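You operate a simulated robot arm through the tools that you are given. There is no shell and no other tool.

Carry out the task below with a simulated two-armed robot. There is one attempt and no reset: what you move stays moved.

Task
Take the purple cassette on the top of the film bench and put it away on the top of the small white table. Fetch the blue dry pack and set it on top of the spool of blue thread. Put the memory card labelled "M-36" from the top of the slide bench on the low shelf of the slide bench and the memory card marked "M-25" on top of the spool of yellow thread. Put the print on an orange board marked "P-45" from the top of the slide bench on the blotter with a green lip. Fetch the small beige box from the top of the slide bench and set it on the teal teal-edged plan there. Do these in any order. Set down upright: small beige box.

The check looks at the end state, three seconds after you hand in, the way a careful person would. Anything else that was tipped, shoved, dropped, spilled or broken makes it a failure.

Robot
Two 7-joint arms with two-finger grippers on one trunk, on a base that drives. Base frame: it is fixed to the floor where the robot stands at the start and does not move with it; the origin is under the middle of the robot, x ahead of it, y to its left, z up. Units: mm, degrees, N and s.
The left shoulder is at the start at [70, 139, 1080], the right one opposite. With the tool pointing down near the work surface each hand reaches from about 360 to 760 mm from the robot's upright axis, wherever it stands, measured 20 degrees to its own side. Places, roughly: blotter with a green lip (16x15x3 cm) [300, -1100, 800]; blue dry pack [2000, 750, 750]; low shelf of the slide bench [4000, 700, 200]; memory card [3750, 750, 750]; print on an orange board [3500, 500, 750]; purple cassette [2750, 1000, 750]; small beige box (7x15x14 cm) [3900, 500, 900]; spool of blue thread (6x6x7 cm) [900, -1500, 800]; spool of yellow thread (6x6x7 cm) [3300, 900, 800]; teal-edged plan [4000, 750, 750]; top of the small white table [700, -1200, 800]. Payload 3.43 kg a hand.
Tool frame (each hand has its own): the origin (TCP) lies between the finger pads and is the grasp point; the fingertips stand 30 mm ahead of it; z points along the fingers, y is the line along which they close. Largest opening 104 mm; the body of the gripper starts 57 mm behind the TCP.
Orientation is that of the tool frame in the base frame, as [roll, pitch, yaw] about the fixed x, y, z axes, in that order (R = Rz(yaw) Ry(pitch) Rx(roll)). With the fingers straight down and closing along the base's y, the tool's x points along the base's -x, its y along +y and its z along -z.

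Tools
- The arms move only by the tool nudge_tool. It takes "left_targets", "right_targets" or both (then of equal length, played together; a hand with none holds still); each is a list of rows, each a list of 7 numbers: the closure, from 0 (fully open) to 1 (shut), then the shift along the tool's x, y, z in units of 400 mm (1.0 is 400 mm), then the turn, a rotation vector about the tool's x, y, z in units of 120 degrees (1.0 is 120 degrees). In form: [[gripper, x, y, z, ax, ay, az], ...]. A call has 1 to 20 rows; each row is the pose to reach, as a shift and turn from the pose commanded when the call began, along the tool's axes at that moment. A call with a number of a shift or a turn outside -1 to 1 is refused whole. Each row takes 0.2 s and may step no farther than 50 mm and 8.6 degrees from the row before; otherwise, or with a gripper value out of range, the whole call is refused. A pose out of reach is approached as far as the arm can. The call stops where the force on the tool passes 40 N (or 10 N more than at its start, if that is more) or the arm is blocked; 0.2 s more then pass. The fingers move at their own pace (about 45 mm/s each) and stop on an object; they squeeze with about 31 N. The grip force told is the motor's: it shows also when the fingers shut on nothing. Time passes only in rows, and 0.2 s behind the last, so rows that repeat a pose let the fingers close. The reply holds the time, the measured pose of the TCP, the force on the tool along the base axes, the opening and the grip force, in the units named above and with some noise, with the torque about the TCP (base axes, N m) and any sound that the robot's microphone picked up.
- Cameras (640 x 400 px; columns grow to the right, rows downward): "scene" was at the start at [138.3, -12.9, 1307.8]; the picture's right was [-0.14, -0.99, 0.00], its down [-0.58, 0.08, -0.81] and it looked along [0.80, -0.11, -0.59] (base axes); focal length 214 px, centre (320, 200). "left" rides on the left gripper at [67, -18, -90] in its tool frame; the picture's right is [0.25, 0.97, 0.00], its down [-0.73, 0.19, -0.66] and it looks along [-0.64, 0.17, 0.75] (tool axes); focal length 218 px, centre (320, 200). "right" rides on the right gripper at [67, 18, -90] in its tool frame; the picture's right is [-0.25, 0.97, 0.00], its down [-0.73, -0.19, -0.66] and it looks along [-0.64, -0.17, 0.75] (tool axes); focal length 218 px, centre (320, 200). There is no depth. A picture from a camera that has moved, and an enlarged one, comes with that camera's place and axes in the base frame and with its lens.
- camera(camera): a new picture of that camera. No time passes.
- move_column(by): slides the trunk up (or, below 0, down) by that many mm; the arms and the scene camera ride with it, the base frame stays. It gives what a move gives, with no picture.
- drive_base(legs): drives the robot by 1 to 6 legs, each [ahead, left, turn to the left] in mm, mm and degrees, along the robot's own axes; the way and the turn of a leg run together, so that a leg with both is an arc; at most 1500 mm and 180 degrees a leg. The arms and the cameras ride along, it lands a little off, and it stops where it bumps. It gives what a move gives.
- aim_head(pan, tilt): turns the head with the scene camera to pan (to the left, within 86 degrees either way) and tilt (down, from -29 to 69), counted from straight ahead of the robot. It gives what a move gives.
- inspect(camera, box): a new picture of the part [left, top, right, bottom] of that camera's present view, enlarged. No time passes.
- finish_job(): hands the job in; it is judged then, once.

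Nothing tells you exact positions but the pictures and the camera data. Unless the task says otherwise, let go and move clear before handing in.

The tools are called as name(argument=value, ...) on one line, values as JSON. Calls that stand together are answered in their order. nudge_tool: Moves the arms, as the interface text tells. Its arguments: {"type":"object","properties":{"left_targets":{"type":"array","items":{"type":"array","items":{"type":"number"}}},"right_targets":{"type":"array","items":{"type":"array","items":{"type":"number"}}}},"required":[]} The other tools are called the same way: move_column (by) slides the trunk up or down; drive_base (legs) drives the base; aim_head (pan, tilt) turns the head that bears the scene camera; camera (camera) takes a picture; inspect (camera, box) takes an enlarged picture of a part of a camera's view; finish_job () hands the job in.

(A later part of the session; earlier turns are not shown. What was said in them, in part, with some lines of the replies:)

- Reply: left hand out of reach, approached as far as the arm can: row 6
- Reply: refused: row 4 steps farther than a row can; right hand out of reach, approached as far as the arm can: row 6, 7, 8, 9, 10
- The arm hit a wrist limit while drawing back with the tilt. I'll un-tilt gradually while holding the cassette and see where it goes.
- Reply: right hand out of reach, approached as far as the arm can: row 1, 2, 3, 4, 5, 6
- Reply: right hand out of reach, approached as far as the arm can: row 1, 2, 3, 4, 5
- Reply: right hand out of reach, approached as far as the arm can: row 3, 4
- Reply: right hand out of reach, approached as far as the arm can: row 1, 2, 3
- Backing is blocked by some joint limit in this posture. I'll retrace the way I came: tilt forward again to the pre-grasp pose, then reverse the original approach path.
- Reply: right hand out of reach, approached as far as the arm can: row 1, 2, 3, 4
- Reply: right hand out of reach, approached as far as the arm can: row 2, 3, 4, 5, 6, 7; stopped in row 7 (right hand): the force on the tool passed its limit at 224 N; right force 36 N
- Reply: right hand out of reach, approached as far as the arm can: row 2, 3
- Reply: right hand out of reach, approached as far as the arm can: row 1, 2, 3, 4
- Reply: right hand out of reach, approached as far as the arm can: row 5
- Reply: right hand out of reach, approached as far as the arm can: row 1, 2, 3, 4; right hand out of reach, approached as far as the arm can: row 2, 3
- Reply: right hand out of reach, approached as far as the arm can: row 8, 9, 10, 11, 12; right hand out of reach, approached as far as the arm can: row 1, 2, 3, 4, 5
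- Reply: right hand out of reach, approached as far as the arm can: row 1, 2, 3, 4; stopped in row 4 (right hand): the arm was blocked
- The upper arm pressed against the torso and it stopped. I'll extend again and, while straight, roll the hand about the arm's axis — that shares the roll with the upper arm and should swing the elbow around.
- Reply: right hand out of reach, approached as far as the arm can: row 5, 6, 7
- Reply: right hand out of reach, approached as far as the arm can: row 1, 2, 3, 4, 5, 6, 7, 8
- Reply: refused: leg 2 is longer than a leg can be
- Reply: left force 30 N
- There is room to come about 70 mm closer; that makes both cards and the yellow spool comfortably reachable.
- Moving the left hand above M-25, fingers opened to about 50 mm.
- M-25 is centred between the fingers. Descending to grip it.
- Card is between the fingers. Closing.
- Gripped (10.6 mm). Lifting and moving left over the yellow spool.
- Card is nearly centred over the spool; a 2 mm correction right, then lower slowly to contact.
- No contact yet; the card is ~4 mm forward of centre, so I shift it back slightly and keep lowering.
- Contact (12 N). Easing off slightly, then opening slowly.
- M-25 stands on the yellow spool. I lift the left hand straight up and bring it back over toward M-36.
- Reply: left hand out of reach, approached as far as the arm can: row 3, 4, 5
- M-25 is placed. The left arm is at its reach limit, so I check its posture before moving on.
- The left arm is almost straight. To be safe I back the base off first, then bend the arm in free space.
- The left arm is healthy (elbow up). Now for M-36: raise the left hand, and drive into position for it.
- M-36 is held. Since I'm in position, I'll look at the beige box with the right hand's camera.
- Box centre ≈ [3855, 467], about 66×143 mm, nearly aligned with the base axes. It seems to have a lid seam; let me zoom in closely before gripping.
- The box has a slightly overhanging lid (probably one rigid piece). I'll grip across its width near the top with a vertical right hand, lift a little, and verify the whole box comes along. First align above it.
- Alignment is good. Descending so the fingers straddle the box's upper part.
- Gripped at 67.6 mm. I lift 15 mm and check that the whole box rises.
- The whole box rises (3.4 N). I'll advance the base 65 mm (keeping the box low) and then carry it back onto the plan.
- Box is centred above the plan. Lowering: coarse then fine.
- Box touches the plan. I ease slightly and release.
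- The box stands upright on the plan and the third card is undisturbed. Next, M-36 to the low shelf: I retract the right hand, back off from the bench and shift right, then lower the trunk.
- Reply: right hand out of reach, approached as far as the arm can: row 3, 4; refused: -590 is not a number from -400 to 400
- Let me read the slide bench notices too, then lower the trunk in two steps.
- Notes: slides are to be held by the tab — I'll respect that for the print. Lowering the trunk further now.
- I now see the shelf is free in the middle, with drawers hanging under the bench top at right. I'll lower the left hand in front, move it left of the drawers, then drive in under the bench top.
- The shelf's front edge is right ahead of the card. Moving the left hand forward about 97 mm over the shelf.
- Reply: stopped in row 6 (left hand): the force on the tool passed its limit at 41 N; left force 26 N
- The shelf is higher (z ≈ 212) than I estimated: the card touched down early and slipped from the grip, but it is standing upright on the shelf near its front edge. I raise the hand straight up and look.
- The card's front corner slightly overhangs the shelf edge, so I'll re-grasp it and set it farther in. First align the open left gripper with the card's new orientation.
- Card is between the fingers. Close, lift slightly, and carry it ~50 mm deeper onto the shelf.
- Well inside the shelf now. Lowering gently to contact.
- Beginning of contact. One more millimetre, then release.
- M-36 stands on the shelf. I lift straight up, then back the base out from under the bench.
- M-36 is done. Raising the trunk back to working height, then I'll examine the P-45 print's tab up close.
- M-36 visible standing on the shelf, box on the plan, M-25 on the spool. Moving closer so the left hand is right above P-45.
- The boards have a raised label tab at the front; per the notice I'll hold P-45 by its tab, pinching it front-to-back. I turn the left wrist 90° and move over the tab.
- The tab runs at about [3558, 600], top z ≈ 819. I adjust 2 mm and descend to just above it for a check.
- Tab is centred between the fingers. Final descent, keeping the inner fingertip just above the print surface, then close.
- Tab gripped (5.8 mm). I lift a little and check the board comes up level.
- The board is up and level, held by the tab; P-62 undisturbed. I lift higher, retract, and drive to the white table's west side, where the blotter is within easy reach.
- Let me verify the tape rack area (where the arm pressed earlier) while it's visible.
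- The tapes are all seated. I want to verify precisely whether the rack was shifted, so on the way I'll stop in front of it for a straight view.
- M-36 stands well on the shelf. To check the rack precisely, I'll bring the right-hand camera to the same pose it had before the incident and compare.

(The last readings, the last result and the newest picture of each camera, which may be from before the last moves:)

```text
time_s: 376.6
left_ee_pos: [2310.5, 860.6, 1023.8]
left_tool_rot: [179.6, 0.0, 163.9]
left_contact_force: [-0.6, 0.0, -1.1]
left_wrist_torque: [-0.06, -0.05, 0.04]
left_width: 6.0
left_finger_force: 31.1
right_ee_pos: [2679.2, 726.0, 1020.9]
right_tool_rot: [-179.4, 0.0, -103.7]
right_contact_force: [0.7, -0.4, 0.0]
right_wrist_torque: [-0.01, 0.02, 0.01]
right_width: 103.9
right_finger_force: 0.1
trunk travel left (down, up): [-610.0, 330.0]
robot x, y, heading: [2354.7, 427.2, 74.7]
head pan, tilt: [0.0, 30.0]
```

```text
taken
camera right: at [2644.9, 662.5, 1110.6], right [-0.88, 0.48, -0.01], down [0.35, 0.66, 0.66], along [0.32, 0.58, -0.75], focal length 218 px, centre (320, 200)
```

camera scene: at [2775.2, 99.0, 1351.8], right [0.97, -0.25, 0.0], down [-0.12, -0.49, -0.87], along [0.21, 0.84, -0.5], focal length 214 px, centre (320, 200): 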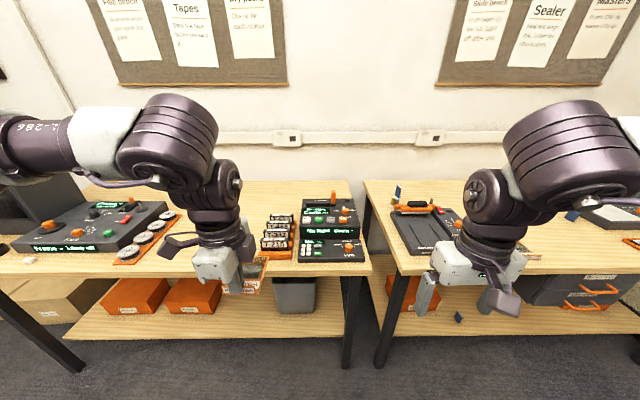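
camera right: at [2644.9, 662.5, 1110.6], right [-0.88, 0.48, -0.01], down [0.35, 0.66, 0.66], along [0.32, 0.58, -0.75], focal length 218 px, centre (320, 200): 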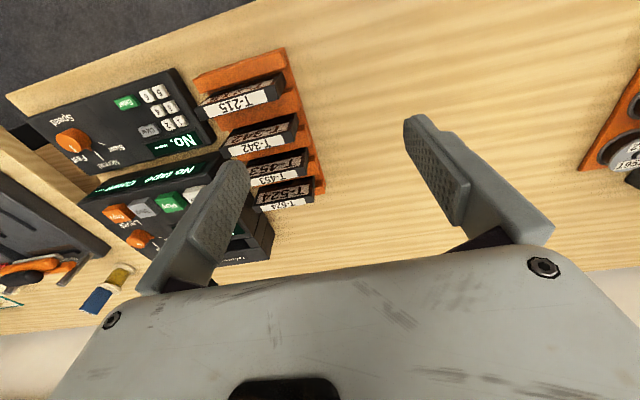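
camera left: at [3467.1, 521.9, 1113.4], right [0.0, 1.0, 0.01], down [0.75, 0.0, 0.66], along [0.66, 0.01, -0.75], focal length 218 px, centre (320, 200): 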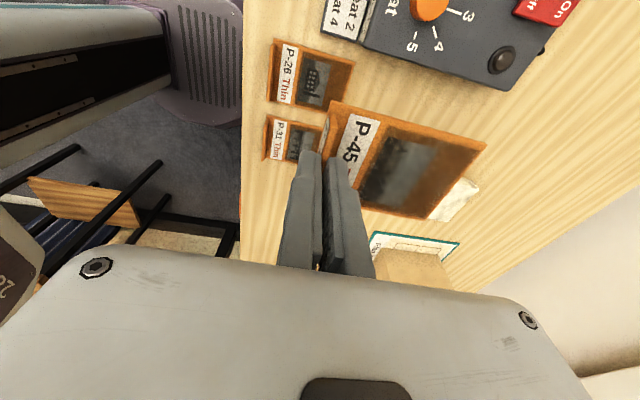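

nudge_tool(right_targets=[[0, 0.022, 0.0235, -0.069, 0, 0, 0], [0, 0.022, 0.0235, -0.069, 0, 0, 0]])

camera(camera="right")

inspect(camera="right", box=[180, 40, 340, 220])

```text
time_s: 377.2
left_ee_pos: [2309.2, 859.1, 1023.9]
left_tool_rot: [179.6, 0.0, 163.8]
left_contact_force: [0.6, -0.7, 0.0]
left_wrist_torque: [0.02, -0.04, -0.03]
left_width: 5.8
left_finger_force: 30.9
right_ee_pos: [2670.7, 719.3, 1052.6]
right_tool_rot: [-179.3, 0.0, -103.8]
right_contact_force: [0.3, -0.2, 1.2]
right_wrist_torque: [0.03, -0.02, 0.0]
right_width: 104.0
right_finger_force: 0.1
right hand out of reach, approached as far as the arm can: row 1, 2
trunk travel left (down, up): [-610.0, 330.0]
robot x, y, heading: [2356.1, 425.5, 74.9]
head pan, tilt: [0.0, 30.0]
```

```text
taken
camera right: at [2636.1, 654.3, 1143.1], right [-0.88, 0.48, -0.01], down [0.35, 0.66, 0.66], along [0.32, 0.58, -0.75], focal length 218 px, centre (320, 200)
```

right: 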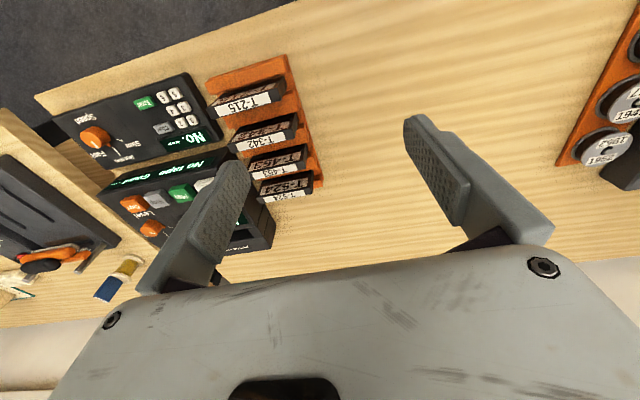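

```text
2.22 times, centred on (260, 130) of right
camera zoom: at [2636.1, 654.3, 1143.1], right [-0.88, 0.48, -0.01], down [0.35, 0.66, 0.66], along [0.32, 0.58, -0.75], focal length 485 px, centre (453, 356)
```

zoom: 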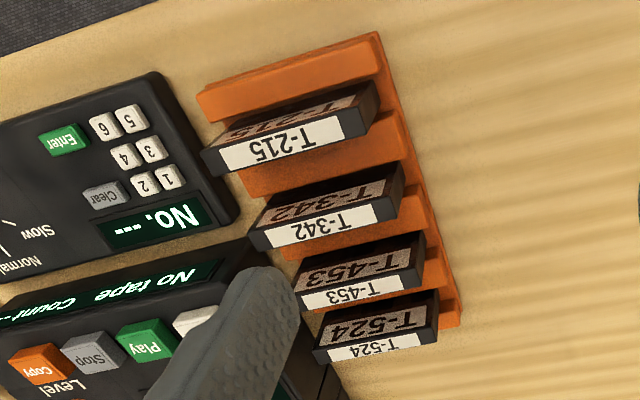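

The rack has not moved relative to the deck (all features shifted equally with the camera). Good. Now on to the blotter with the print.

drive_base(legs=[[-500, 0, 0], [0, 0, 105], [1450, 0, 0], [1250, 0, 0], [0, 0, 90]])

camera(camera="left")

```text
time_s: 401.0
left_ee_pos: [-344.5, -430.6, 1022.7]
left_tool_rot: [179.7, 0.0, -3.1]
left_contact_force: [-0.5, 0.2, 0.2]
left_wrist_torque: [0.0, 0.01, -0.01]
left_width: 6.1
left_finger_force: 30.8
right_ee_pos: [-727.9, -375.1, 1052.7]
right_tool_rot: [-179.5, 0.0, 89.2]
right_contact_force: [1.0, 0.0, 0.0]
right_wrist_torque: [0.01, 0.02, 0.03]
right_width: 104.0
right_finger_force: 0.2
trunk travel left (down, up): [-610.0, 330.0]
robot x, y, heading: [-488.7, -21.4, -92.1]
head pan, tilt: [0.0, 30.0]
```

```text
taken
camera left: at [-276.6, -416.3, 1112.9], right [0.2, -0.98, 0.0], down [-0.74, -0.15, 0.66], along [-0.64, -0.13, -0.75], focal length 218 px, centre (320, 200)
```

left: 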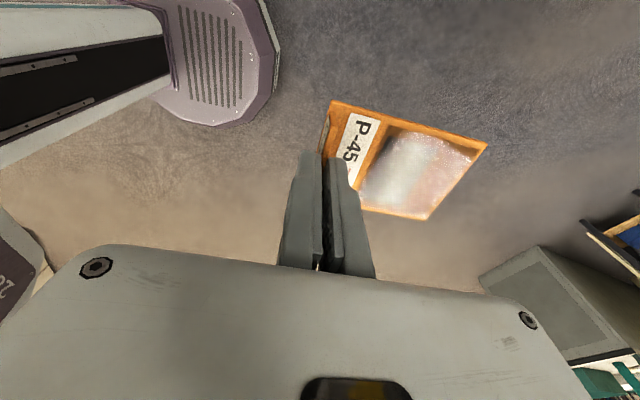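

drive_base(legs=[[1150, 40, 0], [0, 0, 79]])

aim_head(pan=0, tilt=35)

camera(camera="scene")

inspect(camera="scene", box=[240, 150, 432, 270])

```text
time_s: 410.3
left_ee_pos: [-52.7, -1147.8, 1022.0]
left_tool_rot: [179.8, 0.0, 74.0]
left_contact_force: [0.7, 0.2, -0.4]
left_wrist_torque: [0.01, 0.03, 0.0]
left_width: 6.1
left_finger_force: 31.0
right_ee_pos: [-193.9, -1509.4, 1052.4]
right_tool_rot: [-179.5, 0.1, 166.4]
right_contact_force: [0.1, -0.1, -0.3]
right_wrist_torque: [-0.01, 0.01, 0.0]
right_width: 104.0
right_finger_force: 0.1
trunk travel left (down, up): [-610.0, 330.0]
robot x, y, heading: [-486.3, -1189.8, -15.3]
head pan, tilt: [0.0, 30.0]
```

```text
time_s: 410.9
left_ee_pos: [-53.4, -1146.7, 1022.6]
left_tool_rot: [179.8, 0.1, 74.0]
left_contact_force: [0.4, -1.0, -0.4]
left_wrist_torque: [-0.02, 0.0, -0.01]
left_width: 6.1
left_finger_force: 31.6
right_ee_pos: [-193.9, -1508.2, 1052.7]
right_tool_rot: [-179.5, 0.0, 166.2]
right_contact_force: [-0.3, -0.3, 0.5]
right_wrist_torque: [0.04, 0.0, 0.0]
right_width: 103.9
right_finger_force: 0.1
trunk travel left (down, up): [-610.0, 330.0]
robot x, y, heading: [-488.7, -1188.2, -15.2]
head pan, tilt: [0.0, 35.0]
```

```text
taken
camera scene: at [-352.8, -1227.5, 1344.1], right [-0.26, -0.97, 0.0], down [-0.55, 0.15, -0.82], along [0.79, -0.21, -0.57], focal length 214 px, centre (320, 200)
```

scene: 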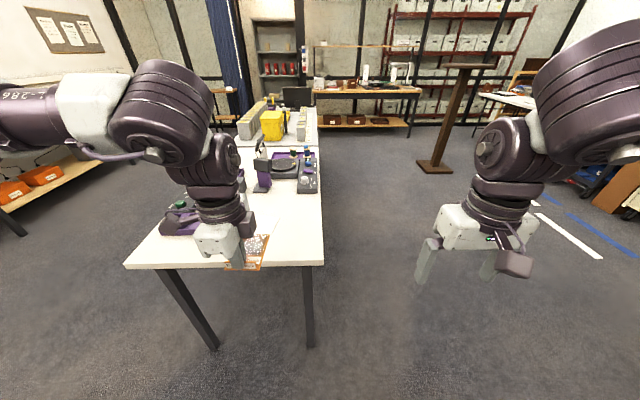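

```text
3.33 times, centred on (336, 210) of scene
camera zoom: at [-352.8, -1227.5, 1344.1], right [-0.26, -0.97, 0.0], down [-0.55, 0.15, -0.82], along [0.79, -0.21, -0.57], focal length 715 px, centre (267, 167)
```

zoom: 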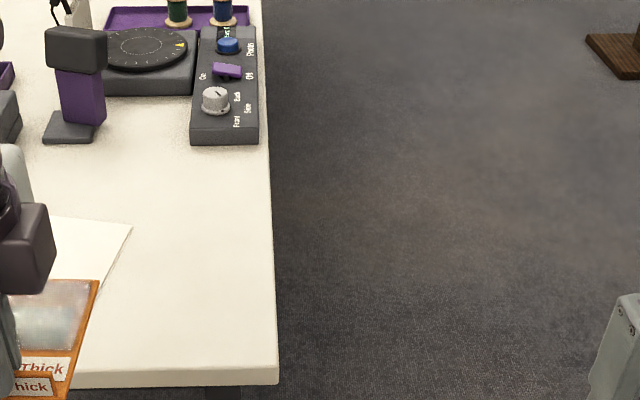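

I'm at the table's west end. Let me see the blotter with the left camera and the zoomed scene.

camera(camera="left")

inspect(camera="scene", box=[130, 170, 322, 290])

```text
taken
camera left: at [-52.3, -1076.5, 1112.9], right [1.0, -0.03, 0.0], down [-0.02, -0.75, 0.66], along [-0.01, -0.66, -0.75], focal length 218 px, centre (320, 200)
```

left: 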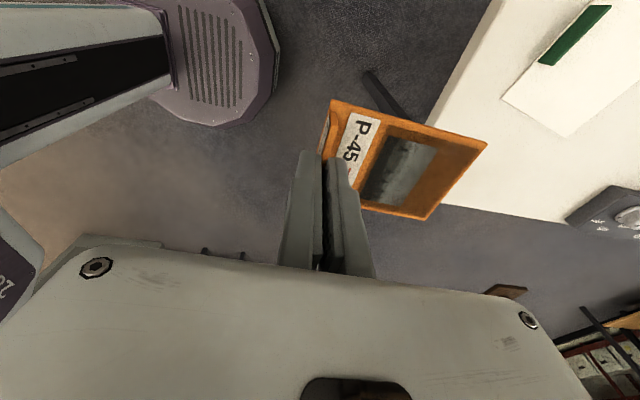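

```text
3.33 times, centred on (226, 230) of scene
camera zoom: at [-352.8, -1227.5, 1344.1], right [-0.26, -0.97, 0.0], down [-0.55, 0.15, -0.82], along [0.79, -0.21, -0.57], focal length 715 px, centre (633, 100)
```

zoom: 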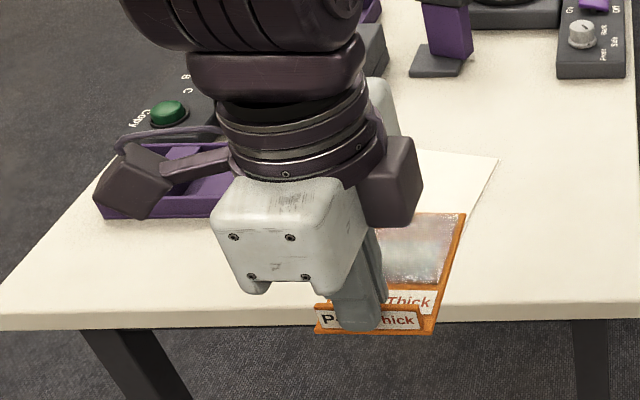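

drive_base(legs=[[210, 95, 0]])

nudge_tool(left_targets=[[1, 0.06, 0, -0.03, 0, 0, 0], [1, 0.14, 0, -0.06, 0, 0, 0], [1, 0.24, 0, -0.06, 0, 0, 0], [1, 0.34, 0, -0.06, 0, 0, 0]])

camera(camera="scene")

inspect(camera="scene", box=[180, 170, 340, 270])

camera(camera="left")

```text
time_s: 412.7
left_ee_pos: [173.7, -1110.4, 1023.1]
left_tool_rot: [179.7, 0.0, 73.8]
left_contact_force: [0.4, 0.0, -0.3]
left_wrist_torque: [0.01, 0.0, -0.01]
left_width: 6.1
left_finger_force: 31.1
right_ee_pos: [32.3, -1471.7, 1051.8]
right_tool_rot: [-179.6, 0.1, 166.2]
right_contact_force: [0.3, 0.1, 0.8]
right_wrist_torque: [0.03, 0.02, -0.02]
right_width: 103.9
right_finger_force: 0.1
trunk travel left (down, up): [-610.0, 330.0]
robot x, y, heading: [-259.3, -1154.3, -15.3]
head pan, tilt: [0.0, 35.0]
```

```text
time_s: 413.7
left_ee_pos: [213.2, -980.6, 1045.8]
left_tool_rot: [179.7, 0.0, 73.7]
left_contact_force: [-0.4, 0.5, -0.9]
left_wrist_torque: [0.03, 0.0, 0.01]
left_width: 6.1
left_finger_force: 30.9
right_ee_pos: [32.5, -1471.6, 1053.9]
right_tool_rot: [-179.3, 0.0, 166.2]
right_contact_force: [-0.6, -1.3, -0.4]
right_wrist_torque: [-0.03, -0.03, 0.02]
right_width: 104.0
right_finger_force: 0.1
trunk travel left (down, up): [-610.0, 330.0]
robot x, y, heading: [-265.9, -1152.0, -15.3]
head pan, tilt: [0.0, 35.0]
```

```text
taken
camera scene: at [-126.6, -1189.2, 1344.2], right [-0.26, -0.96, 0.0], down [-0.55, 0.15, -0.82], along [0.79, -0.22, -0.57], focal length 214 px, centre (320, 200)
```

scene: 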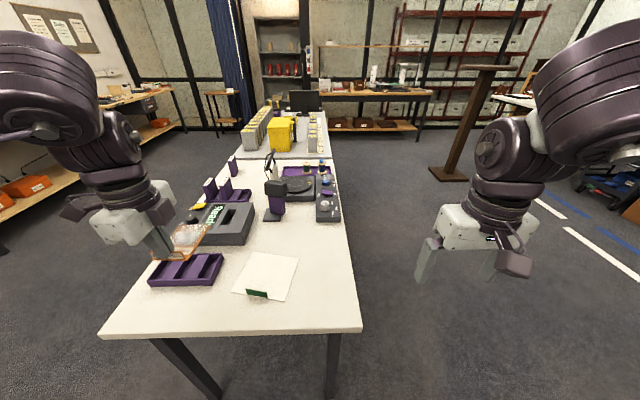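

```text
4.00 times, centred on (260, 220) of scene
camera zoom: at [-126.6, -1189.2, 1344.2], right [-0.26, -0.96, 0.0], down [-0.55, 0.15, -0.82], along [0.79, -0.22, -0.57], focal length 858 px, centre (560, 120)
```

zoom: 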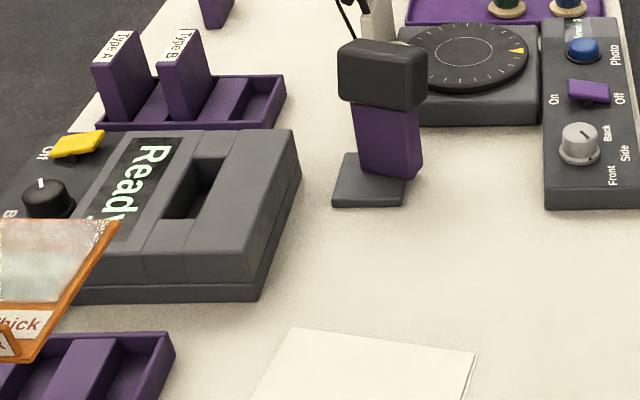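

```text
taken
camera left: at [214.2, -909.6, 1136.2], right [1.0, -0.03, 0.01], down [-0.02, -0.75, 0.66], along [-0.01, -0.66, -0.75], focal length 218 px, centre (320, 200)
```

left: 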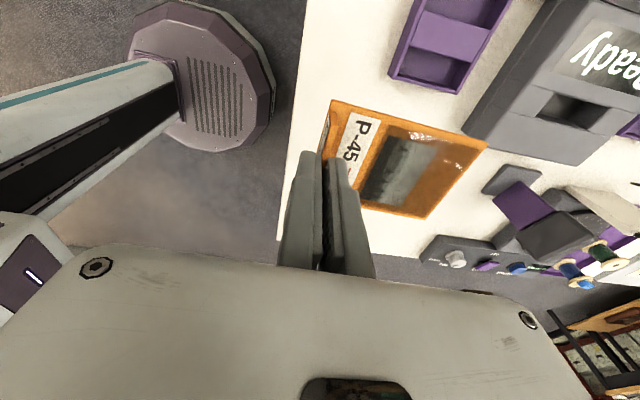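

inspect(camera="scene", box=[210, 240, 322, 310])

```text
5.71 times, centred on (266, 275) of scene
camera zoom: at [-126.6, -1189.2, 1344.2], right [-0.26, -0.96, 0.0], down [-0.55, 0.15, -0.82], along [0.79, -0.22, -0.57], focal length 1226 px, centre (629, -229)
```

zoom: 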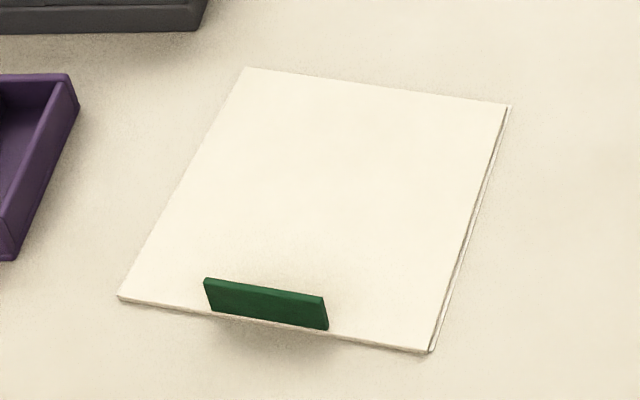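

The blotter is clearly seen: centre ≈ [321, −1144], lip on its near edge. I'll bring the print above it, aligned, with the tab toward the lip but clear of it.

nudge_tool(left_targets=[[1, -0.06, 0.058, 0.03, 0, 0, 0.015], [1, -0.12, 0.116, 0.08, 0, 0, 0.03], [1, -0.18, 0.173, 0.13, 0, 0, 0.046], [1, -0.24, 0.231, 0.19, 0, 0, 0.061], [1, -0.3034, 0.2888, 0.25, 0, 0, 0.0758], [1, -0.3034, 0.2888, 0.3, 0, 0, 0.0758], [1, -0.3034, 0.2888, 0.3, 0, 0, 0.0758]])

camera(camera="left")

inspect(camera="scene", box=[190, 200, 334, 310])

```text
time_s: 415.3
left_ee_pos: [291.5, -1129.8, 928.8]
left_tool_rot: [179.8, -0.1, 64.7]
left_contact_force: [0.5, 0.0, -0.6]
left_wrist_torque: [0.01, -0.01, 0.01]
left_width: 5.8
left_finger_force: 31.0
right_ee_pos: [32.5, -1472.0, 1053.1]
right_tool_rot: [-179.5, 0.1, 166.2]
right_contact_force: [-0.1, 0.5, -0.4]
right_wrist_torque: [-0.02, -0.04, 0.03]
right_width: 103.8
right_finger_force: 0.0
trunk travel left (down, up): [-610.0, 330.0]
robot x, y, heading: [-260.1, -1156.1, -15.2]
head pan, tilt: [0.0, 35.0]
```

```text
taken
camera left: at [303.0, -1060.2, 1019.0], right [0.98, -0.18, 0.0], down [-0.14, -0.74, 0.66], along [-0.12, -0.65, -0.75], focal length 218 px, centre (320, 200)
```

left: 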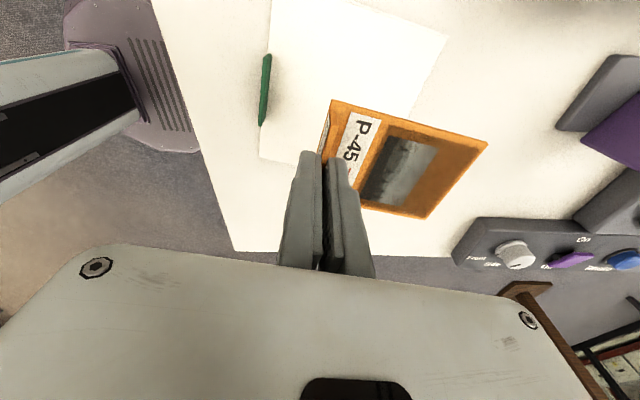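

```text
3.64 times, centred on (262, 255) of scene
camera zoom: at [-126.3, -1191.2, 1344.1], right [-0.26, -0.96, 0.0], down [-0.55, 0.15, -0.82], along [0.79, -0.22, -0.57], focal length 780 px, centre (531, 0)
```

zoom: 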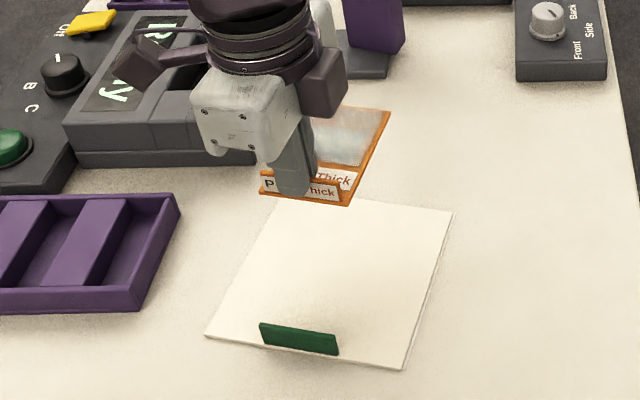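

nudge_tool(left_targets=[[1, -0.0085, -0.018, 0.06, 0, 0, 0], [1, -0.0085, -0.018, 0.12, 0, 0, 0], [1, -0.0085, -0.018, 0.17, 0, 0, 0], [1, -0.0085, -0.018, 0.17, 0, 0, 0]])

camera(camera="left")

inspect(camera="scene", box=[190, 200, 334, 310])

```text
time_s: 416.3
left_ee_pos: [281.5, -1129.4, 858.0]
left_tool_rot: [179.7, -0.1, 64.8]
left_contact_force: [-0.7, -0.1, -1.1]
left_wrist_torque: [0.05, -0.01, -0.04]
left_width: 5.8
left_finger_force: 31.3
right_ee_pos: [33.0, -1473.9, 1051.4]
right_tool_rot: [-179.4, 0.1, 166.1]
right_contact_force: [0.6, -1.3, 0.7]
right_wrist_torque: [-0.01, 0.02, -0.04]
right_width: 103.8
right_finger_force: 0.1
trunk travel left (down, up): [-610.0, 330.0]
robot x, y, heading: [-263.7, -1152.8, -15.2]
head pan, tilt: [0.0, 35.0]
```

```text
taken
camera left: at [293.6, -1059.1, 949.2], right [0.98, -0.18, 0.01], down [-0.14, -0.74, 0.66], along [-0.12, -0.65, -0.75], focal length 218 px, centre (320, 200)
```

left: 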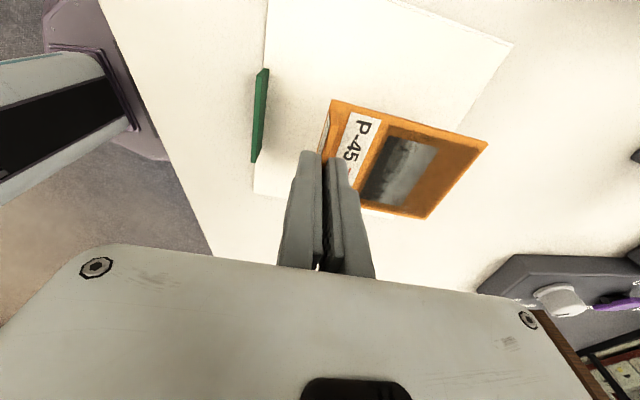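

```text
3.64 times, centred on (262, 255) of scene
camera zoom: at [-126.3, -1190.9, 1344.1], right [-0.26, -0.96, 0.0], down [-0.55, 0.15, -0.82], along [0.79, -0.22, -0.57], focal length 780 px, centre (531, 0)
```

zoom: 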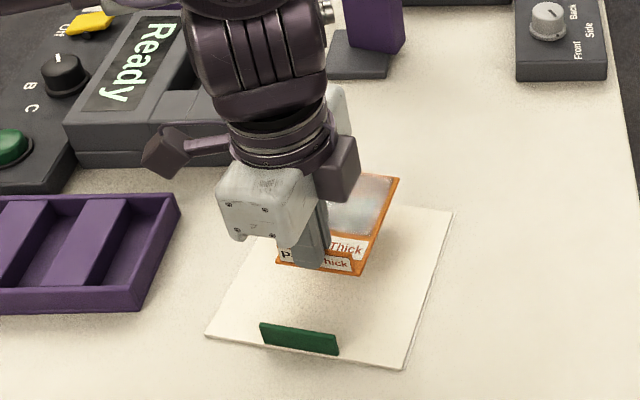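

Laterally centred. I shift 8 mm farther from the lip and lower in stages.

nudge_tool(left_targets=[[1, 0, 0.02, 0.04, 0, 0, 0], [1, 0, 0.02, 0.08, 0, 0, 0], [1, 0, 0.02, 0.1, 0, 0, 0], [1, 0, 0.02, 0.1, 0, 0, 0]])

camera(camera="left")

inspect(camera="scene", box=[190, 200, 334, 310])

```text
time_s: 417.3
left_ee_pos: [289.4, -1133.0, 819.4]
left_tool_rot: [179.6, -0.1, 64.7]
left_contact_force: [-0.2, 0.3, 1.7]
left_wrist_torque: [-0.04, 0.02, 0.01]
left_width: 6.0
left_finger_force: 31.4
right_ee_pos: [32.7, -1472.3, 1053.2]
right_tool_rot: [-179.5, 0.0, 166.2]
right_contact_force: [0.2, -0.5, 0.3]
right_wrist_torque: [0.0, 0.01, -0.05]
right_width: 104.0
right_finger_force: 0.0
trunk travel left (down, up): [-610.0, 330.0]
robot x, y, heading: [-261.8, -1152.9, -15.5]
head pan, tilt: [0.0, 35.0]
```

```text
taken
camera left: at [301.1, -1062.7, 909.8], right [0.98, -0.18, 0.0], down [-0.14, -0.74, 0.66], along [-0.12, -0.65, -0.75], focal length 218 px, centre (320, 200)
```

left: 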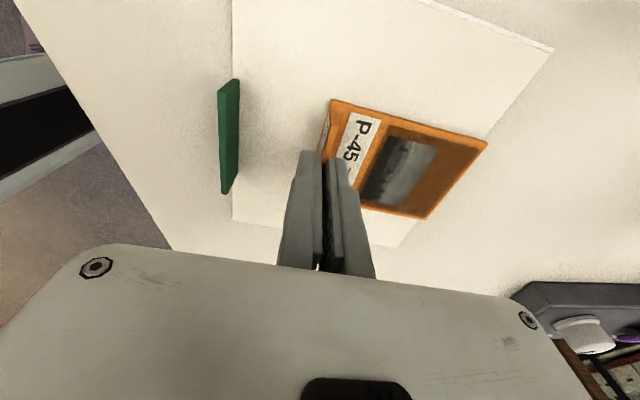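

```text
3.64 times, centred on (262, 255) of scene
camera zoom: at [-126.2, -1190.9, 1344.1], right [-0.26, -0.96, 0.0], down [-0.55, 0.15, -0.82], along [0.79, -0.22, -0.57], focal length 780 px, centre (531, 0)
```

zoom: 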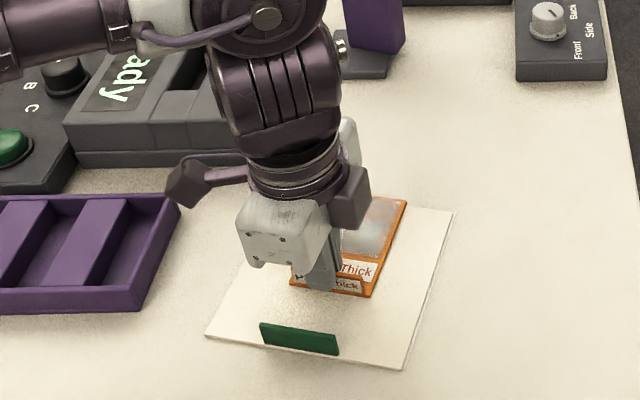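

A bit too far from the lip now; I shift back 9 mm and continue lowering.

nudge_tool(left_targets=[[1, 0, -0.012, 0, 0, 0, 0], [1, 0, -0.023, 0.01, 0, 0, 0], [1, 0, -0.023, 0.02, 0, 0, 0], [1, 0, -0.023, 0.02, 0, 0, 0]])

nudge_tool(left_targets=[[1, 0, 0, 0.005, 0, 0, 0], [1, 0, 0, 0.005, 0, 0, 0]])

inspect(camera="scene", box=[210, 230, 322, 310])

camera(camera="left")

```text
time_s: 418.3
left_ee_pos: [280.7, -1130.3, 814.8]
left_tool_rot: [179.4, -0.1, 64.7]
left_contact_force: [9.8, -3.6, 32.2]
left_wrist_torque: [-0.21, -0.21, 0.07]
left_width: 6.0
left_finger_force: 30.9
right_ee_pos: [30.1, -1473.0, 1053.9]
right_tool_rot: [-179.6, 0.1, 166.2]
right_contact_force: [-1.0, -0.5, 0.6]
right_wrist_torque: [-0.04, 0.01, -0.03]
right_width: 103.9
right_finger_force: 0.0
trunk travel left (down, up): [-610.0, 330.0]
robot x, y, heading: [-259.3, -1155.8, -15.3]
head pan, tilt: [0.0, 35.0]
```

```text
time_s: 418.9
left_ee_pos: [280.4, -1129.2, 811.1]
left_tool_rot: [179.5, -0.3, 64.7]
left_contact_force: [7.0, -3.3, 32.5]
left_wrist_torque: [-0.07, -0.13, 0.0]
left_width: 5.8
left_finger_force: 30.6
right_ee_pos: [30.1, -1472.5, 1052.6]
right_tool_rot: [-179.4, 0.2, 166.2]
right_contact_force: [0.3, 0.3, 0.1]
right_wrist_torque: [0.02, -0.02, 0.0]
right_width: 103.8
right_finger_force: 0.1
trunk travel left (down, up): [-610.0, 330.0]
robot x, y, heading: [-260.7, -1154.3, -15.4]
head pan, tilt: [0.0, 35.0]
```

```text
5.00 times, centred on (266, 270) of scene
camera zoom: at [-129.0, -1191.6, 1344.5], right [-0.26, -0.96, 0.0], down [-0.55, 0.15, -0.82], along [0.79, -0.22, -0.57], focal length 1072 px, centre (590, -150)
```

zoom: 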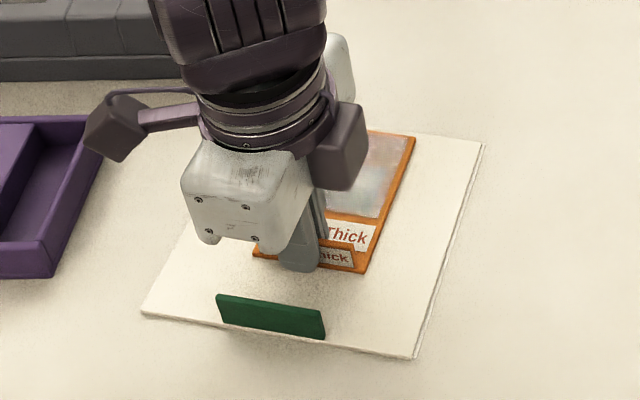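

```text
taken
camera left: at [291.2, -1060.2, 902.1], right [0.98, -0.18, 0.01], down [-0.14, -0.74, 0.66], along [-0.12, -0.65, -0.75], focal length 218 px, centre (320, 200)
```

left: 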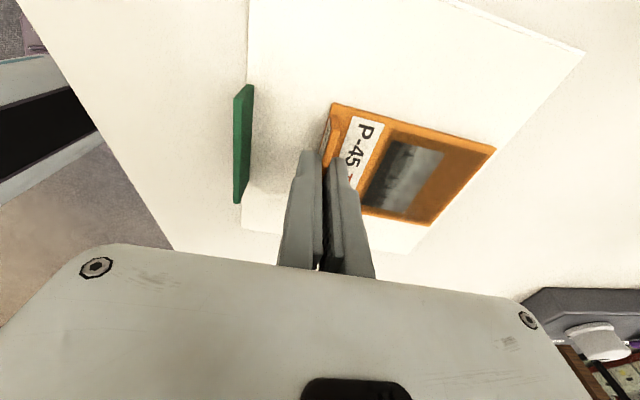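

The print is on the blotter already (32 N) — I ease up to relieve the pressure.

nudge_tool(left_targets=[[1, 0, 0, -0.004, 0, 0, 0], [1, 0, 0, -0.007, 0, 0, 0], [1, 0, 0, -0.007, 0, 0, 0]])

inspect(camera="left", box=[220, 60, 520, 250])

```text
time_s: 419.7
left_ee_pos: [279.0, -1129.3, 812.4]
left_tool_rot: [179.8, -0.2, 64.6]
left_contact_force: [-0.2, -2.4, 16.6]
left_wrist_torque: [-0.12, -0.03, -0.01]
left_width: 6.0
left_finger_force: 30.9
right_ee_pos: [31.5, -1472.0, 1053.1]
right_tool_rot: [-179.6, 0.1, 166.2]
right_contact_force: [-1.0, 0.4, 0.0]
right_wrist_torque: [0.0, -0.02, 0.01]
right_width: 104.0
right_finger_force: 0.1
trunk travel left (down, up): [-610.0, 330.0]
robot x, y, heading: [-260.8, -1156.5, -15.5]
head pan, tilt: [0.0, 35.0]
```

```text
2.11 times, centred on (370, 155) of left
camera zoom: at [290.8, -1059.8, 902.2], right [0.98, -0.19, 0.0], down [-0.14, -0.74, 0.66], along [-0.12, -0.64, -0.76], focal length 460 px, centre (215, 295)
```

zoom: 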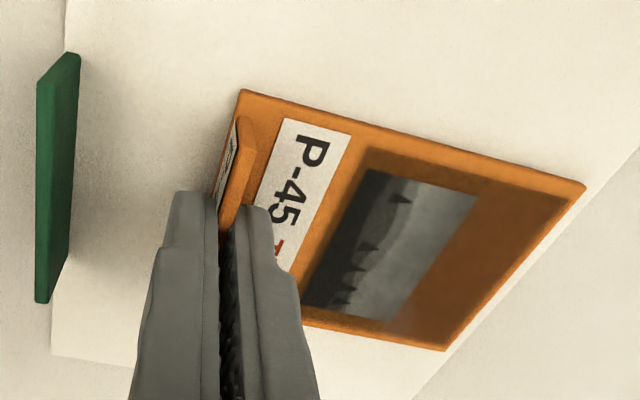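

It rests a bit near the far edge, so I lift 6 mm, shift 13 mm toward the lip for a centred position, and set it down gently.

nudge_tool(left_targets=[[1, 0, 0, -0.01, 0, 0, 0], [1, 0, 0, -0.018, 0, 0, 0], [1, 0, -0.016, -0.018, 0, 0, 0], [1, 0, -0.033, -0.018, 0, 0, 0], [1, 0, -0.033, -0.018, 0, 0, 0]])

inspect(camera="left", box=[220, 60, 520, 250])

inspect(camera="scene", box=[210, 230, 322, 310])

```text
time_s: 420.9
left_ee_pos: [268.6, -1123.1, 819.6]
left_tool_rot: [179.8, -0.1, 64.8]
left_contact_force: [0.0, -0.3, -0.1]
left_wrist_torque: [-0.03, -0.02, 0.02]
left_width: 6.2
left_finger_force: 30.4
right_ee_pos: [32.7, -1472.3, 1053.4]
right_tool_rot: [-179.5, 0.0, 166.1]
right_contact_force: [-0.5, -0.5, -0.9]
right_wrist_torque: [0.0, -0.03, -0.01]
right_width: 104.0
right_finger_force: 0.1
trunk travel left (down, up): [-610.0, 330.0]
robot x, y, heading: [-257.2, -1153.7, -15.2]
head pan, tilt: [0.0, 35.0]
```

```text
2.11 times, centred on (370, 155) of left
camera zoom: at [280.6, -1053.6, 909.5], right [0.98, -0.18, 0.0], down [-0.14, -0.74, 0.66], along [-0.12, -0.65, -0.75], focal length 460 px, centre (215, 295)
```

zoom: 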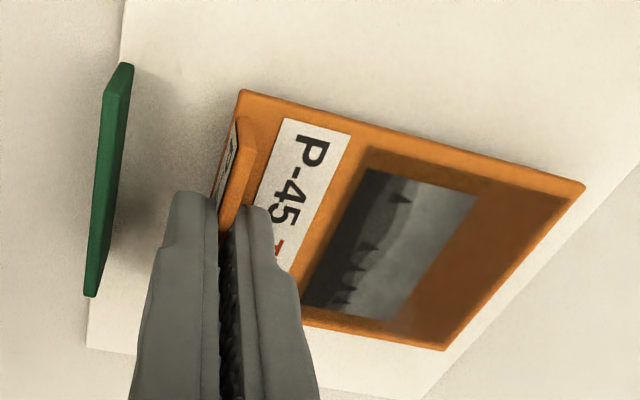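

```text
5.00 times, centred on (266, 270) of scene
camera zoom: at [-126.0, -1191.1, 1344.1], right [-0.26, -0.96, 0.0], down [-0.55, 0.15, -0.82], along [0.79, -0.22, -0.57], focal length 1072 px, centre (590, -150)
```

zoom: 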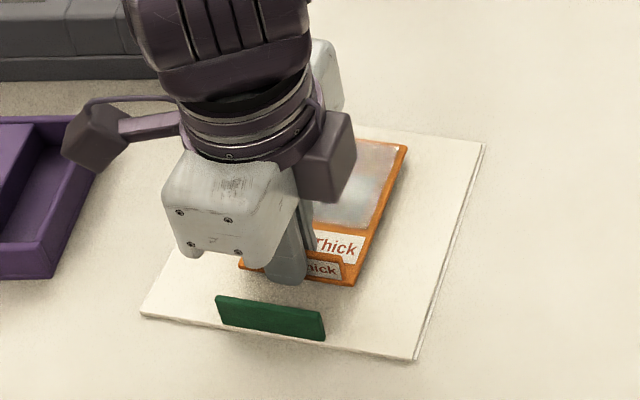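

nudge_tool(left_targets=[[1, 0, 0, 0.005, 0, 0, 0], [1, 0, 0, 0.009, 0, 0, 0], [1, 0, 0, 0.009, 0, 0, 0]])

nudge_tool(left_targets=[[1, 0, 0, 0.003, 0, 0, 0], [1, 0, 0, 0.003, 0, 0, 0]])

```text
time_s: 421.7
left_ee_pos: [268.9, -1122.0, 815.4]
left_tool_rot: [179.7, -0.1, 64.7]
left_contact_force: [-0.3, 0.2, -0.9]
left_wrist_torque: [0.01, 0.0, -0.03]
left_width: 6.0
left_finger_force: 31.9
right_ee_pos: [33.0, -1472.0, 1052.1]
right_tool_rot: [-179.5, 0.0, 166.2]
right_contact_force: [-0.6, 0.2, -0.9]
right_wrist_torque: [0.03, 0.0, -0.02]
right_width: 104.0
right_finger_force: 0.0
trunk travel left (down, up): [-610.0, 330.0]
robot x, y, heading: [-261.2, -1153.5, -15.0]
head pan, tilt: [0.0, 35.0]
```

```text
time_s: 422.3
left_ee_pos: [269.0, -1124.2, 814.9]
left_tool_rot: [179.8, -0.1, 64.7]
left_contact_force: [-0.2, 0.2, -0.8]
left_wrist_torque: [-0.03, -0.02, -0.02]
left_width: 6.1
left_finger_force: 31.2
right_ee_pos: [33.8, -1472.1, 1052.7]
right_tool_rot: [-179.4, 0.0, 166.3]
right_contact_force: [0.7, 0.4, -0.3]
right_wrist_torque: [0.02, -0.03, 0.0]
right_width: 104.0
right_finger_force: 0.2
trunk travel left (down, up): [-610.0, 330.0]
robot x, y, heading: [-261.8, -1154.5, -15.4]
head pan, tilt: [0.0, 35.0]
```

nudge_tool(left_targets=[[1, 0, 0, 0.003, 0, 0, 0], [1, 0, 0, 0.003, 0, 0, 0]])

nudge_tool(left_targets=[[1, 0, 0, 0.003, 0, 0, 0], [1, 0, 0, 0.003, 0, 0, 0]])

```text
time_s: 422.9
left_ee_pos: [267.3, -1123.4, 814.0]
left_tool_rot: [179.8, 0.0, 64.7]
left_contact_force: [-0.4, 0.3, 0.5]
left_wrist_torque: [-0.01, 0.02, 0.01]
left_width: 5.9
left_finger_force: 31.1
right_ee_pos: [32.6, -1471.9, 1052.4]
right_tool_rot: [-179.5, 0.0, 166.1]
right_contact_force: [0.2, -0.1, -0.3]
right_wrist_torque: [-0.01, 0.0, 0.01]
right_width: 104.0
right_finger_force: 0.0
trunk travel left (down, up): [-610.0, 330.0]
robot x, y, heading: [-257.3, -1154.1, -15.1]
head pan, tilt: [0.0, 35.0]
```

```text
time_s: 423.5
left_ee_pos: [268.3, -1122.4, 812.4]
left_tool_rot: [179.6, -0.1, 64.7]
left_contact_force: [0.2, -0.4, 1.1]
left_wrist_torque: [0.05, -0.01, 0.03]
left_width: 6.2
left_finger_force: 31.2
right_ee_pos: [31.9, -1473.2, 1052.5]
right_tool_rot: [-179.5, -0.1, 166.2]
right_contact_force: [-0.6, -1.4, -0.1]
right_wrist_torque: [0.0, 0.0, 0.01]
right_width: 103.8
right_finger_force: 0.0
trunk travel left (down, up): [-610.0, 330.0]
robot x, y, heading: [-260.9, -1155.9, -15.1]
head pan, tilt: [0.0, 35.0]
```

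nudge_tool(left_targets=[[1, 0, 0, 0.003, 0, 0, 0], [1, 0, 0, 0.003, 0, 0, 0]])

nudge_tool(left_targets=[[1, 0, 0, 0.003, 0, 0, 0], [1, 0, 0, 0.003, 0, 0, 0]])

inspect(camera="left", box=[220, 60, 520, 250])

```text
time_s: 424.1
left_ee_pos: [269.0, -1122.9, 811.7]
left_tool_rot: [179.6, -0.1, 64.7]
left_contact_force: [1.0, 0.0, 10.0]
left_wrist_torque: [0.06, -0.02, 0.03]
left_width: 6.2
left_finger_force: 31.1
right_ee_pos: [32.8, -1472.8, 1052.9]
right_tool_rot: [-179.5, 0.0, 166.2]
right_contact_force: [0.1, -0.1, -0.6]
right_wrist_torque: [-0.03, 0.0, 0.02]
right_width: 104.1
right_finger_force: 0.1
trunk travel left (down, up): [-610.0, 330.0]
robot x, y, heading: [-258.1, -1155.6, -15.4]
head pan, tilt: [0.0, 35.0]
```

```text
time_s: 424.7
left_ee_pos: [268.1, -1123.6, 811.7]
left_tool_rot: [179.5, -0.2, 64.8]
left_contact_force: [3.0, 1.0, 21.0]
left_wrist_torque: [0.07, -0.05, -0.01]
left_width: 6.3
left_finger_force: 31.1
right_ee_pos: [30.6, -1472.1, 1053.4]
right_tool_rot: [-179.5, 0.1, 166.2]
right_contact_force: [0.1, 0.1, 0.4]
right_wrist_torque: [-0.01, 0.01, -0.01]
right_width: 103.7
right_finger_force: 0.0
trunk travel left (down, up): [-610.0, 330.0]
robot x, y, heading: [-262.3, -1153.5, -15.3]
head pan, tilt: [0.0, 35.0]
```

```text
2.11 times, centred on (370, 155) of left
camera zoom: at [279.6, -1053.8, 901.9], right [0.98, -0.18, 0.01], down [-0.14, -0.74, 0.66], along [-0.12, -0.65, -0.75], focal length 460 px, centre (215, 295)
```

zoom: 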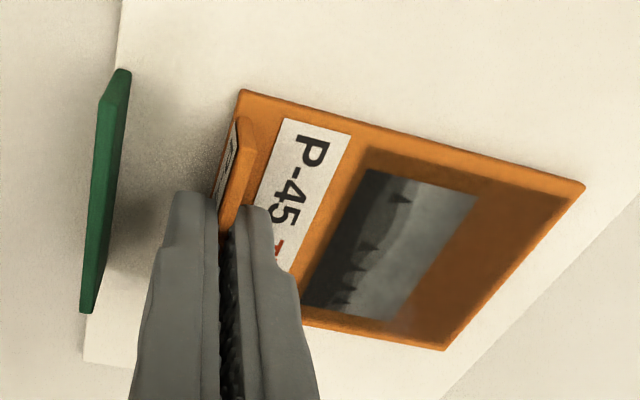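

Contact. I ease up a millimetre and open the fingers just enough to free the tab.

nudge_tool(left_targets=[[1, 0, 0, -0.002, 0, 0, 0], [1, 0, 0, -0.004, 0, 0, 0], [1, 0, 0, -0.004, 0, 0, 0]])

nudge_tool(left_targets=[[0.9, 0, 0, 0, 0, 0, 0], [0.82, 0, 0, 0, 0, 0, 0], [0.78, 0, 0, 0, 0, 0, 0], [0.78, 0, 0, 0, 0, 0, 0]])

inspect(camera="left", box=[220, 60, 520, 250])

```text
time_s: 425.5
left_ee_pos: [266.9, -1122.8, 812.1]
left_tool_rot: [179.9, -0.1, 64.7]
left_contact_force: [-0.3, -0.8, 11.4]
left_wrist_torque: [0.03, 0.0, -0.02]
left_width: 5.8
left_finger_force: 30.7
right_ee_pos: [32.1, -1473.6, 1052.2]
right_tool_rot: [-179.4, -0.1, 166.2]
right_contact_force: [-0.2, -0.3, 0.0]
right_wrist_torque: [-0.01, 0.0, 0.0]
right_width: 103.8
right_finger_force: 0.1
trunk travel left (down, up): [-610.0, 330.0]
robot x, y, heading: [-257.7, -1154.1, -14.9]
head pan, tilt: [0.0, 35.0]
```

```text
time_s: 426.5
left_ee_pos: [270.1, -1123.8, 810.9]
left_tool_rot: [179.7, -0.1, 64.7]
left_contact_force: [-0.9, 0.1, 3.7]
left_wrist_torque: [0.01, 0.03, 0.03]
left_width: 21.5
left_finger_force: 0.0
right_ee_pos: [32.1, -1472.1, 1051.9]
right_tool_rot: [-179.5, 0.0, 166.2]
right_contact_force: [0.4, 0.6, -0.2]
right_wrist_torque: [-0.03, -0.03, -0.04]
right_width: 104.2
right_finger_force: 0.1
trunk travel left (down, up): [-610.0, 330.0]
robot x, y, heading: [-262.1, -1155.9, -15.4]
head pan, tilt: [0.0, 35.0]
```

```text
2.11 times, centred on (370, 155) of left
camera zoom: at [280.4, -1053.5, 902.1], right [0.98, -0.18, 0.01], down [-0.14, -0.74, 0.66], along [-0.12, -0.65, -0.75], focal length 460 px, centre (215, 295)
```

zoom: 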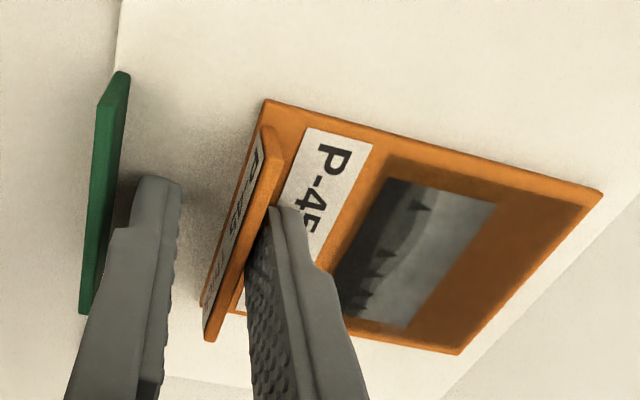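

nudge_tool(left_targets=[[0.78, 0, 0, -0.004, 0, 0, 0], [0.78, 0, 0.006, -0.006, 0, 0, 0], [0.78, 0, 0.006, -0.006, 0, 0, 0]])

inspect(camera="left", box=[220, 60, 520, 250])

inspect(camera="scene", box=[210, 230, 322, 310])

```text
time_s: 427.3
left_ee_pos: [269.7, -1123.7, 815.2]
left_tool_rot: [179.8, -0.1, 64.6]
left_contact_force: [0.4, 0.1, 0.2]
left_wrist_torque: [0.0, -0.03, 0.01]
left_width: 22.9
left_finger_force: 0.0
right_ee_pos: [33.0, -1471.8, 1052.7]
right_tool_rot: [-179.5, 0.1, 166.3]
right_contact_force: [-0.4, -0.2, -0.8]
right_wrist_torque: [0.02, -0.02, -0.01]
right_width: 104.2
right_finger_force: 0.1
trunk travel left (down, up): [-610.0, 330.0]
robot x, y, heading: [-252.2, -1154.0, -15.5]
head pan, tilt: [0.0, 35.0]
```

```text
2.11 times, centred on (370, 155) of left
camera zoom: at [282.4, -1054.9, 904.1], right [0.98, -0.18, 0.0], down [-0.14, -0.74, 0.66], along [-0.12, -0.65, -0.75], focal length 460 px, centre (215, 295)
```

zoom: 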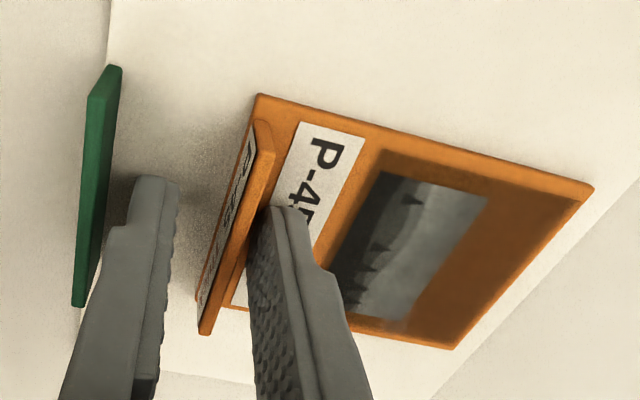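

```text
5.00 times, centred on (266, 270) of scene
camera zoom: at [-125.9, -1190.9, 1344.1], right [-0.26, -0.96, 0.0], down [-0.55, 0.15, -0.82], along [0.79, -0.22, -0.57], focal length 1072 px, centre (590, -150)
```

zoom: 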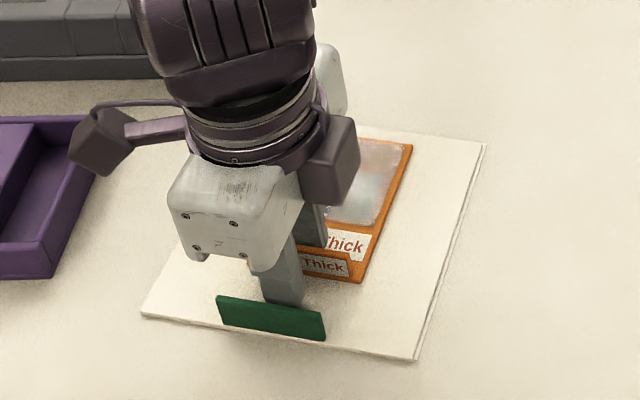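

The print lies flat on the blotter, free of the fingers. Lifting straight up.

nudge_tool(left_targets=[[0.78, 0, 0, -0.02, 0, 0, 0], [0.78, 0, 0, -0.05, 0, 0, 0], [0.78, 0, 0, -0.1, 0, 0, 0], [0.7, 0, 0, -0.2, 0, 0, 0], [0.5, 0, 0, -0.3, 0, 0, 0], [0.3, 0, 0, -0.4, 0, 0, 0]])

camera(camera="left")

inspect(camera="scene", box=[210, 230, 322, 310])

```text
time_s: 428.7
left_ee_pos: [269.5, -1124.0, 975.1]
left_tool_rot: [179.9, -0.1, 64.8]
left_contact_force: [-0.3, -0.5, 0.0]
left_wrist_torque: [-0.01, 0.0, 0.01]
left_width: 72.6
left_finger_force: 0.0
right_ee_pos: [31.7, -1472.8, 1053.3]
right_tool_rot: [-179.5, 0.0, 166.3]
right_contact_force: [-0.1, -0.6, 0.2]
right_wrist_torque: [0.02, 0.04, 0.0]
right_width: 104.2
right_finger_force: 0.0
trunk travel left (down, up): [-610.0, 330.0]
robot x, y, heading: [-265.1, -1152.1, -15.1]
head pan, tilt: [0.0, 35.0]
```

```text
taken
camera left: at [281.0, -1054.1, 1065.5], right [0.98, -0.18, 0.0], down [-0.14, -0.74, 0.66], along [-0.12, -0.65, -0.75], focal length 218 px, centre (320, 200)
```

left: 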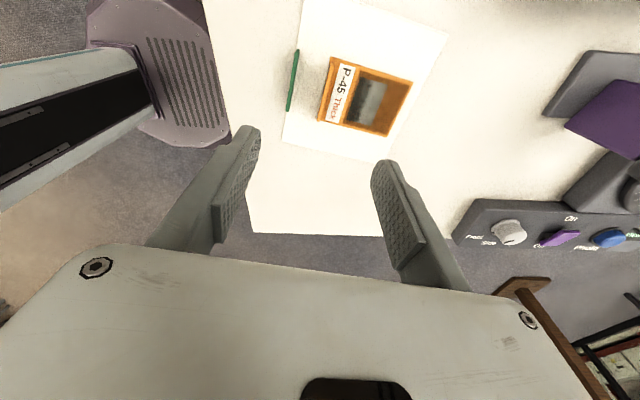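

```text
5.00 times, centred on (266, 270) of scene
camera zoom: at [-127.3, -1191.2, 1344.2], right [-0.26, -0.96, 0.0], down [-0.55, 0.15, -0.82], along [0.79, -0.22, -0.57], focal length 1072 px, centre (590, -150)
```

zoom: 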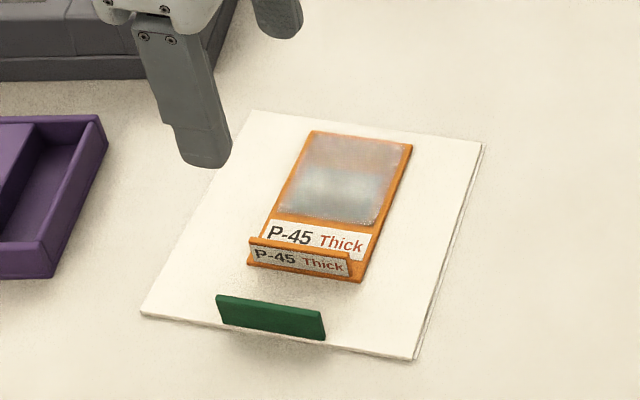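

P-45 lies centred on the blotter. I move clear and do a final check of the white table.

drive_base(legs=[[-250, 0, 0]])

camera(camera="scene")

inspect(camera="scene", box=[200, 110, 360, 210])

```text
time_s: 430.5
left_ee_pos: [28.9, -1059.2, 973.7]
left_tool_rot: [179.8, -0.1, 64.4]
left_contact_force: [-0.6, -0.3, -0.6]
left_wrist_torque: [0.0, 0.0, 0.03]
left_width: 72.6
left_finger_force: 0.0
right_ee_pos: [-209.7, -1407.5, 1052.2]
right_tool_rot: [-179.5, -0.1, 166.0]
right_contact_force: [0.0, -0.2, -0.2]
right_wrist_torque: [0.02, 0.03, -0.04]
right_width: 104.1
right_finger_force: 0.1
trunk travel left (down, up): [-610.0, 330.0]
robot x, y, heading: [-497.5, -1087.2, -15.3]
head pan, tilt: [0.0, 35.0]
```

```text
taken
camera scene: at [-367.4, -1125.1, 1344.0], right [-0.27, -0.96, 0.0], down [-0.55, 0.15, -0.82], along [0.79, -0.22, -0.57], focal length 214 px, centre (320, 200)
```

scene: 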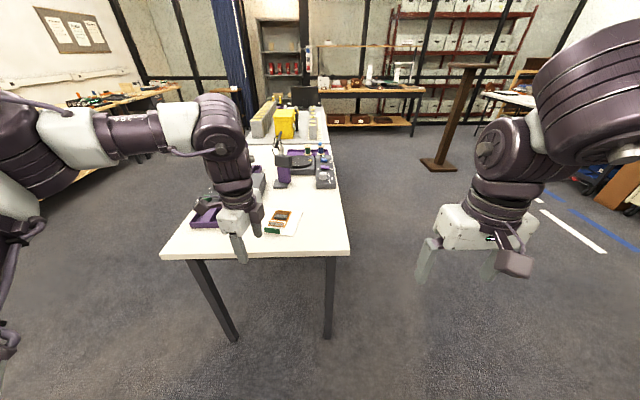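

```text
4.00 times, centred on (280, 160) of scene
camera zoom: at [-367.4, -1125.1, 1344.0], right [-0.27, -0.96, 0.0], down [-0.55, 0.15, -0.82], along [0.79, -0.22, -0.57], focal length 858 px, centre (480, 360)
```

zoom: 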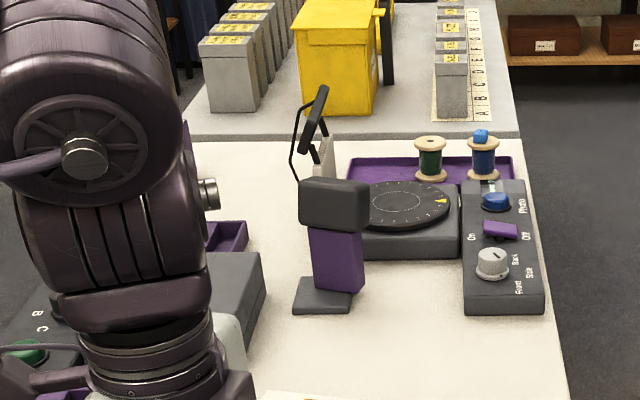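

Everything is in place: the cassette and the P-45 print (on its blotter) are on the white table and the blue pack is on the blue spool. M-25 is on the yellow spool, M-36 on the low shelf, and the beige box upright on the teal plan. Both hands are empty and clear, so I hand in the job.

finish_job()

```text
The job is handed in.
```

All five tasks are done and the job is handed in; I haven't seen the result of the check.

| Item | Where it is now |
|---|---|
| Purple cassette (Type C) | Standing on the free front-left part of the small white table |
| Blue dry pack | On top of the blue spool |
| Memory card M-25 | Standing on top of the yellow spool |
| Memory card M-36 | Standing on the low shelf of the slide bench, about 70 mm in from the front edge |
| Print P-45 | Flat on the blotter with the green lip, carried by its tab as the notice asks |
| Small beige box | Upright on the teal-edged plan (S-46) |

Four things went less than smoothly:

- **Cassette:** while I was carrying it off the film bench, the right arm dipped. The cassette was pressed against the bench next to the tape rack, with a peak force of 224 N. I saw no damage to the cassette. I later compared camera views from before and after, and the rack had not moved.
- **M-36:** I first set it down too low on the shelf and it slipped from the grip, one corner over the front edge. I picked it up again and placed it farther in.
- **Film bench console:** a finger touched its front edge lightly while I was fetching the dry pack. I saw no sign that it moved.
- **P-45:** I first pressed it onto the blotter with 32 N, then lifted it and set it down again more gently.

Both hands are empty and clear. I last saw the cassette standing shortly before the end; at the final check the left arm was blocking that view.
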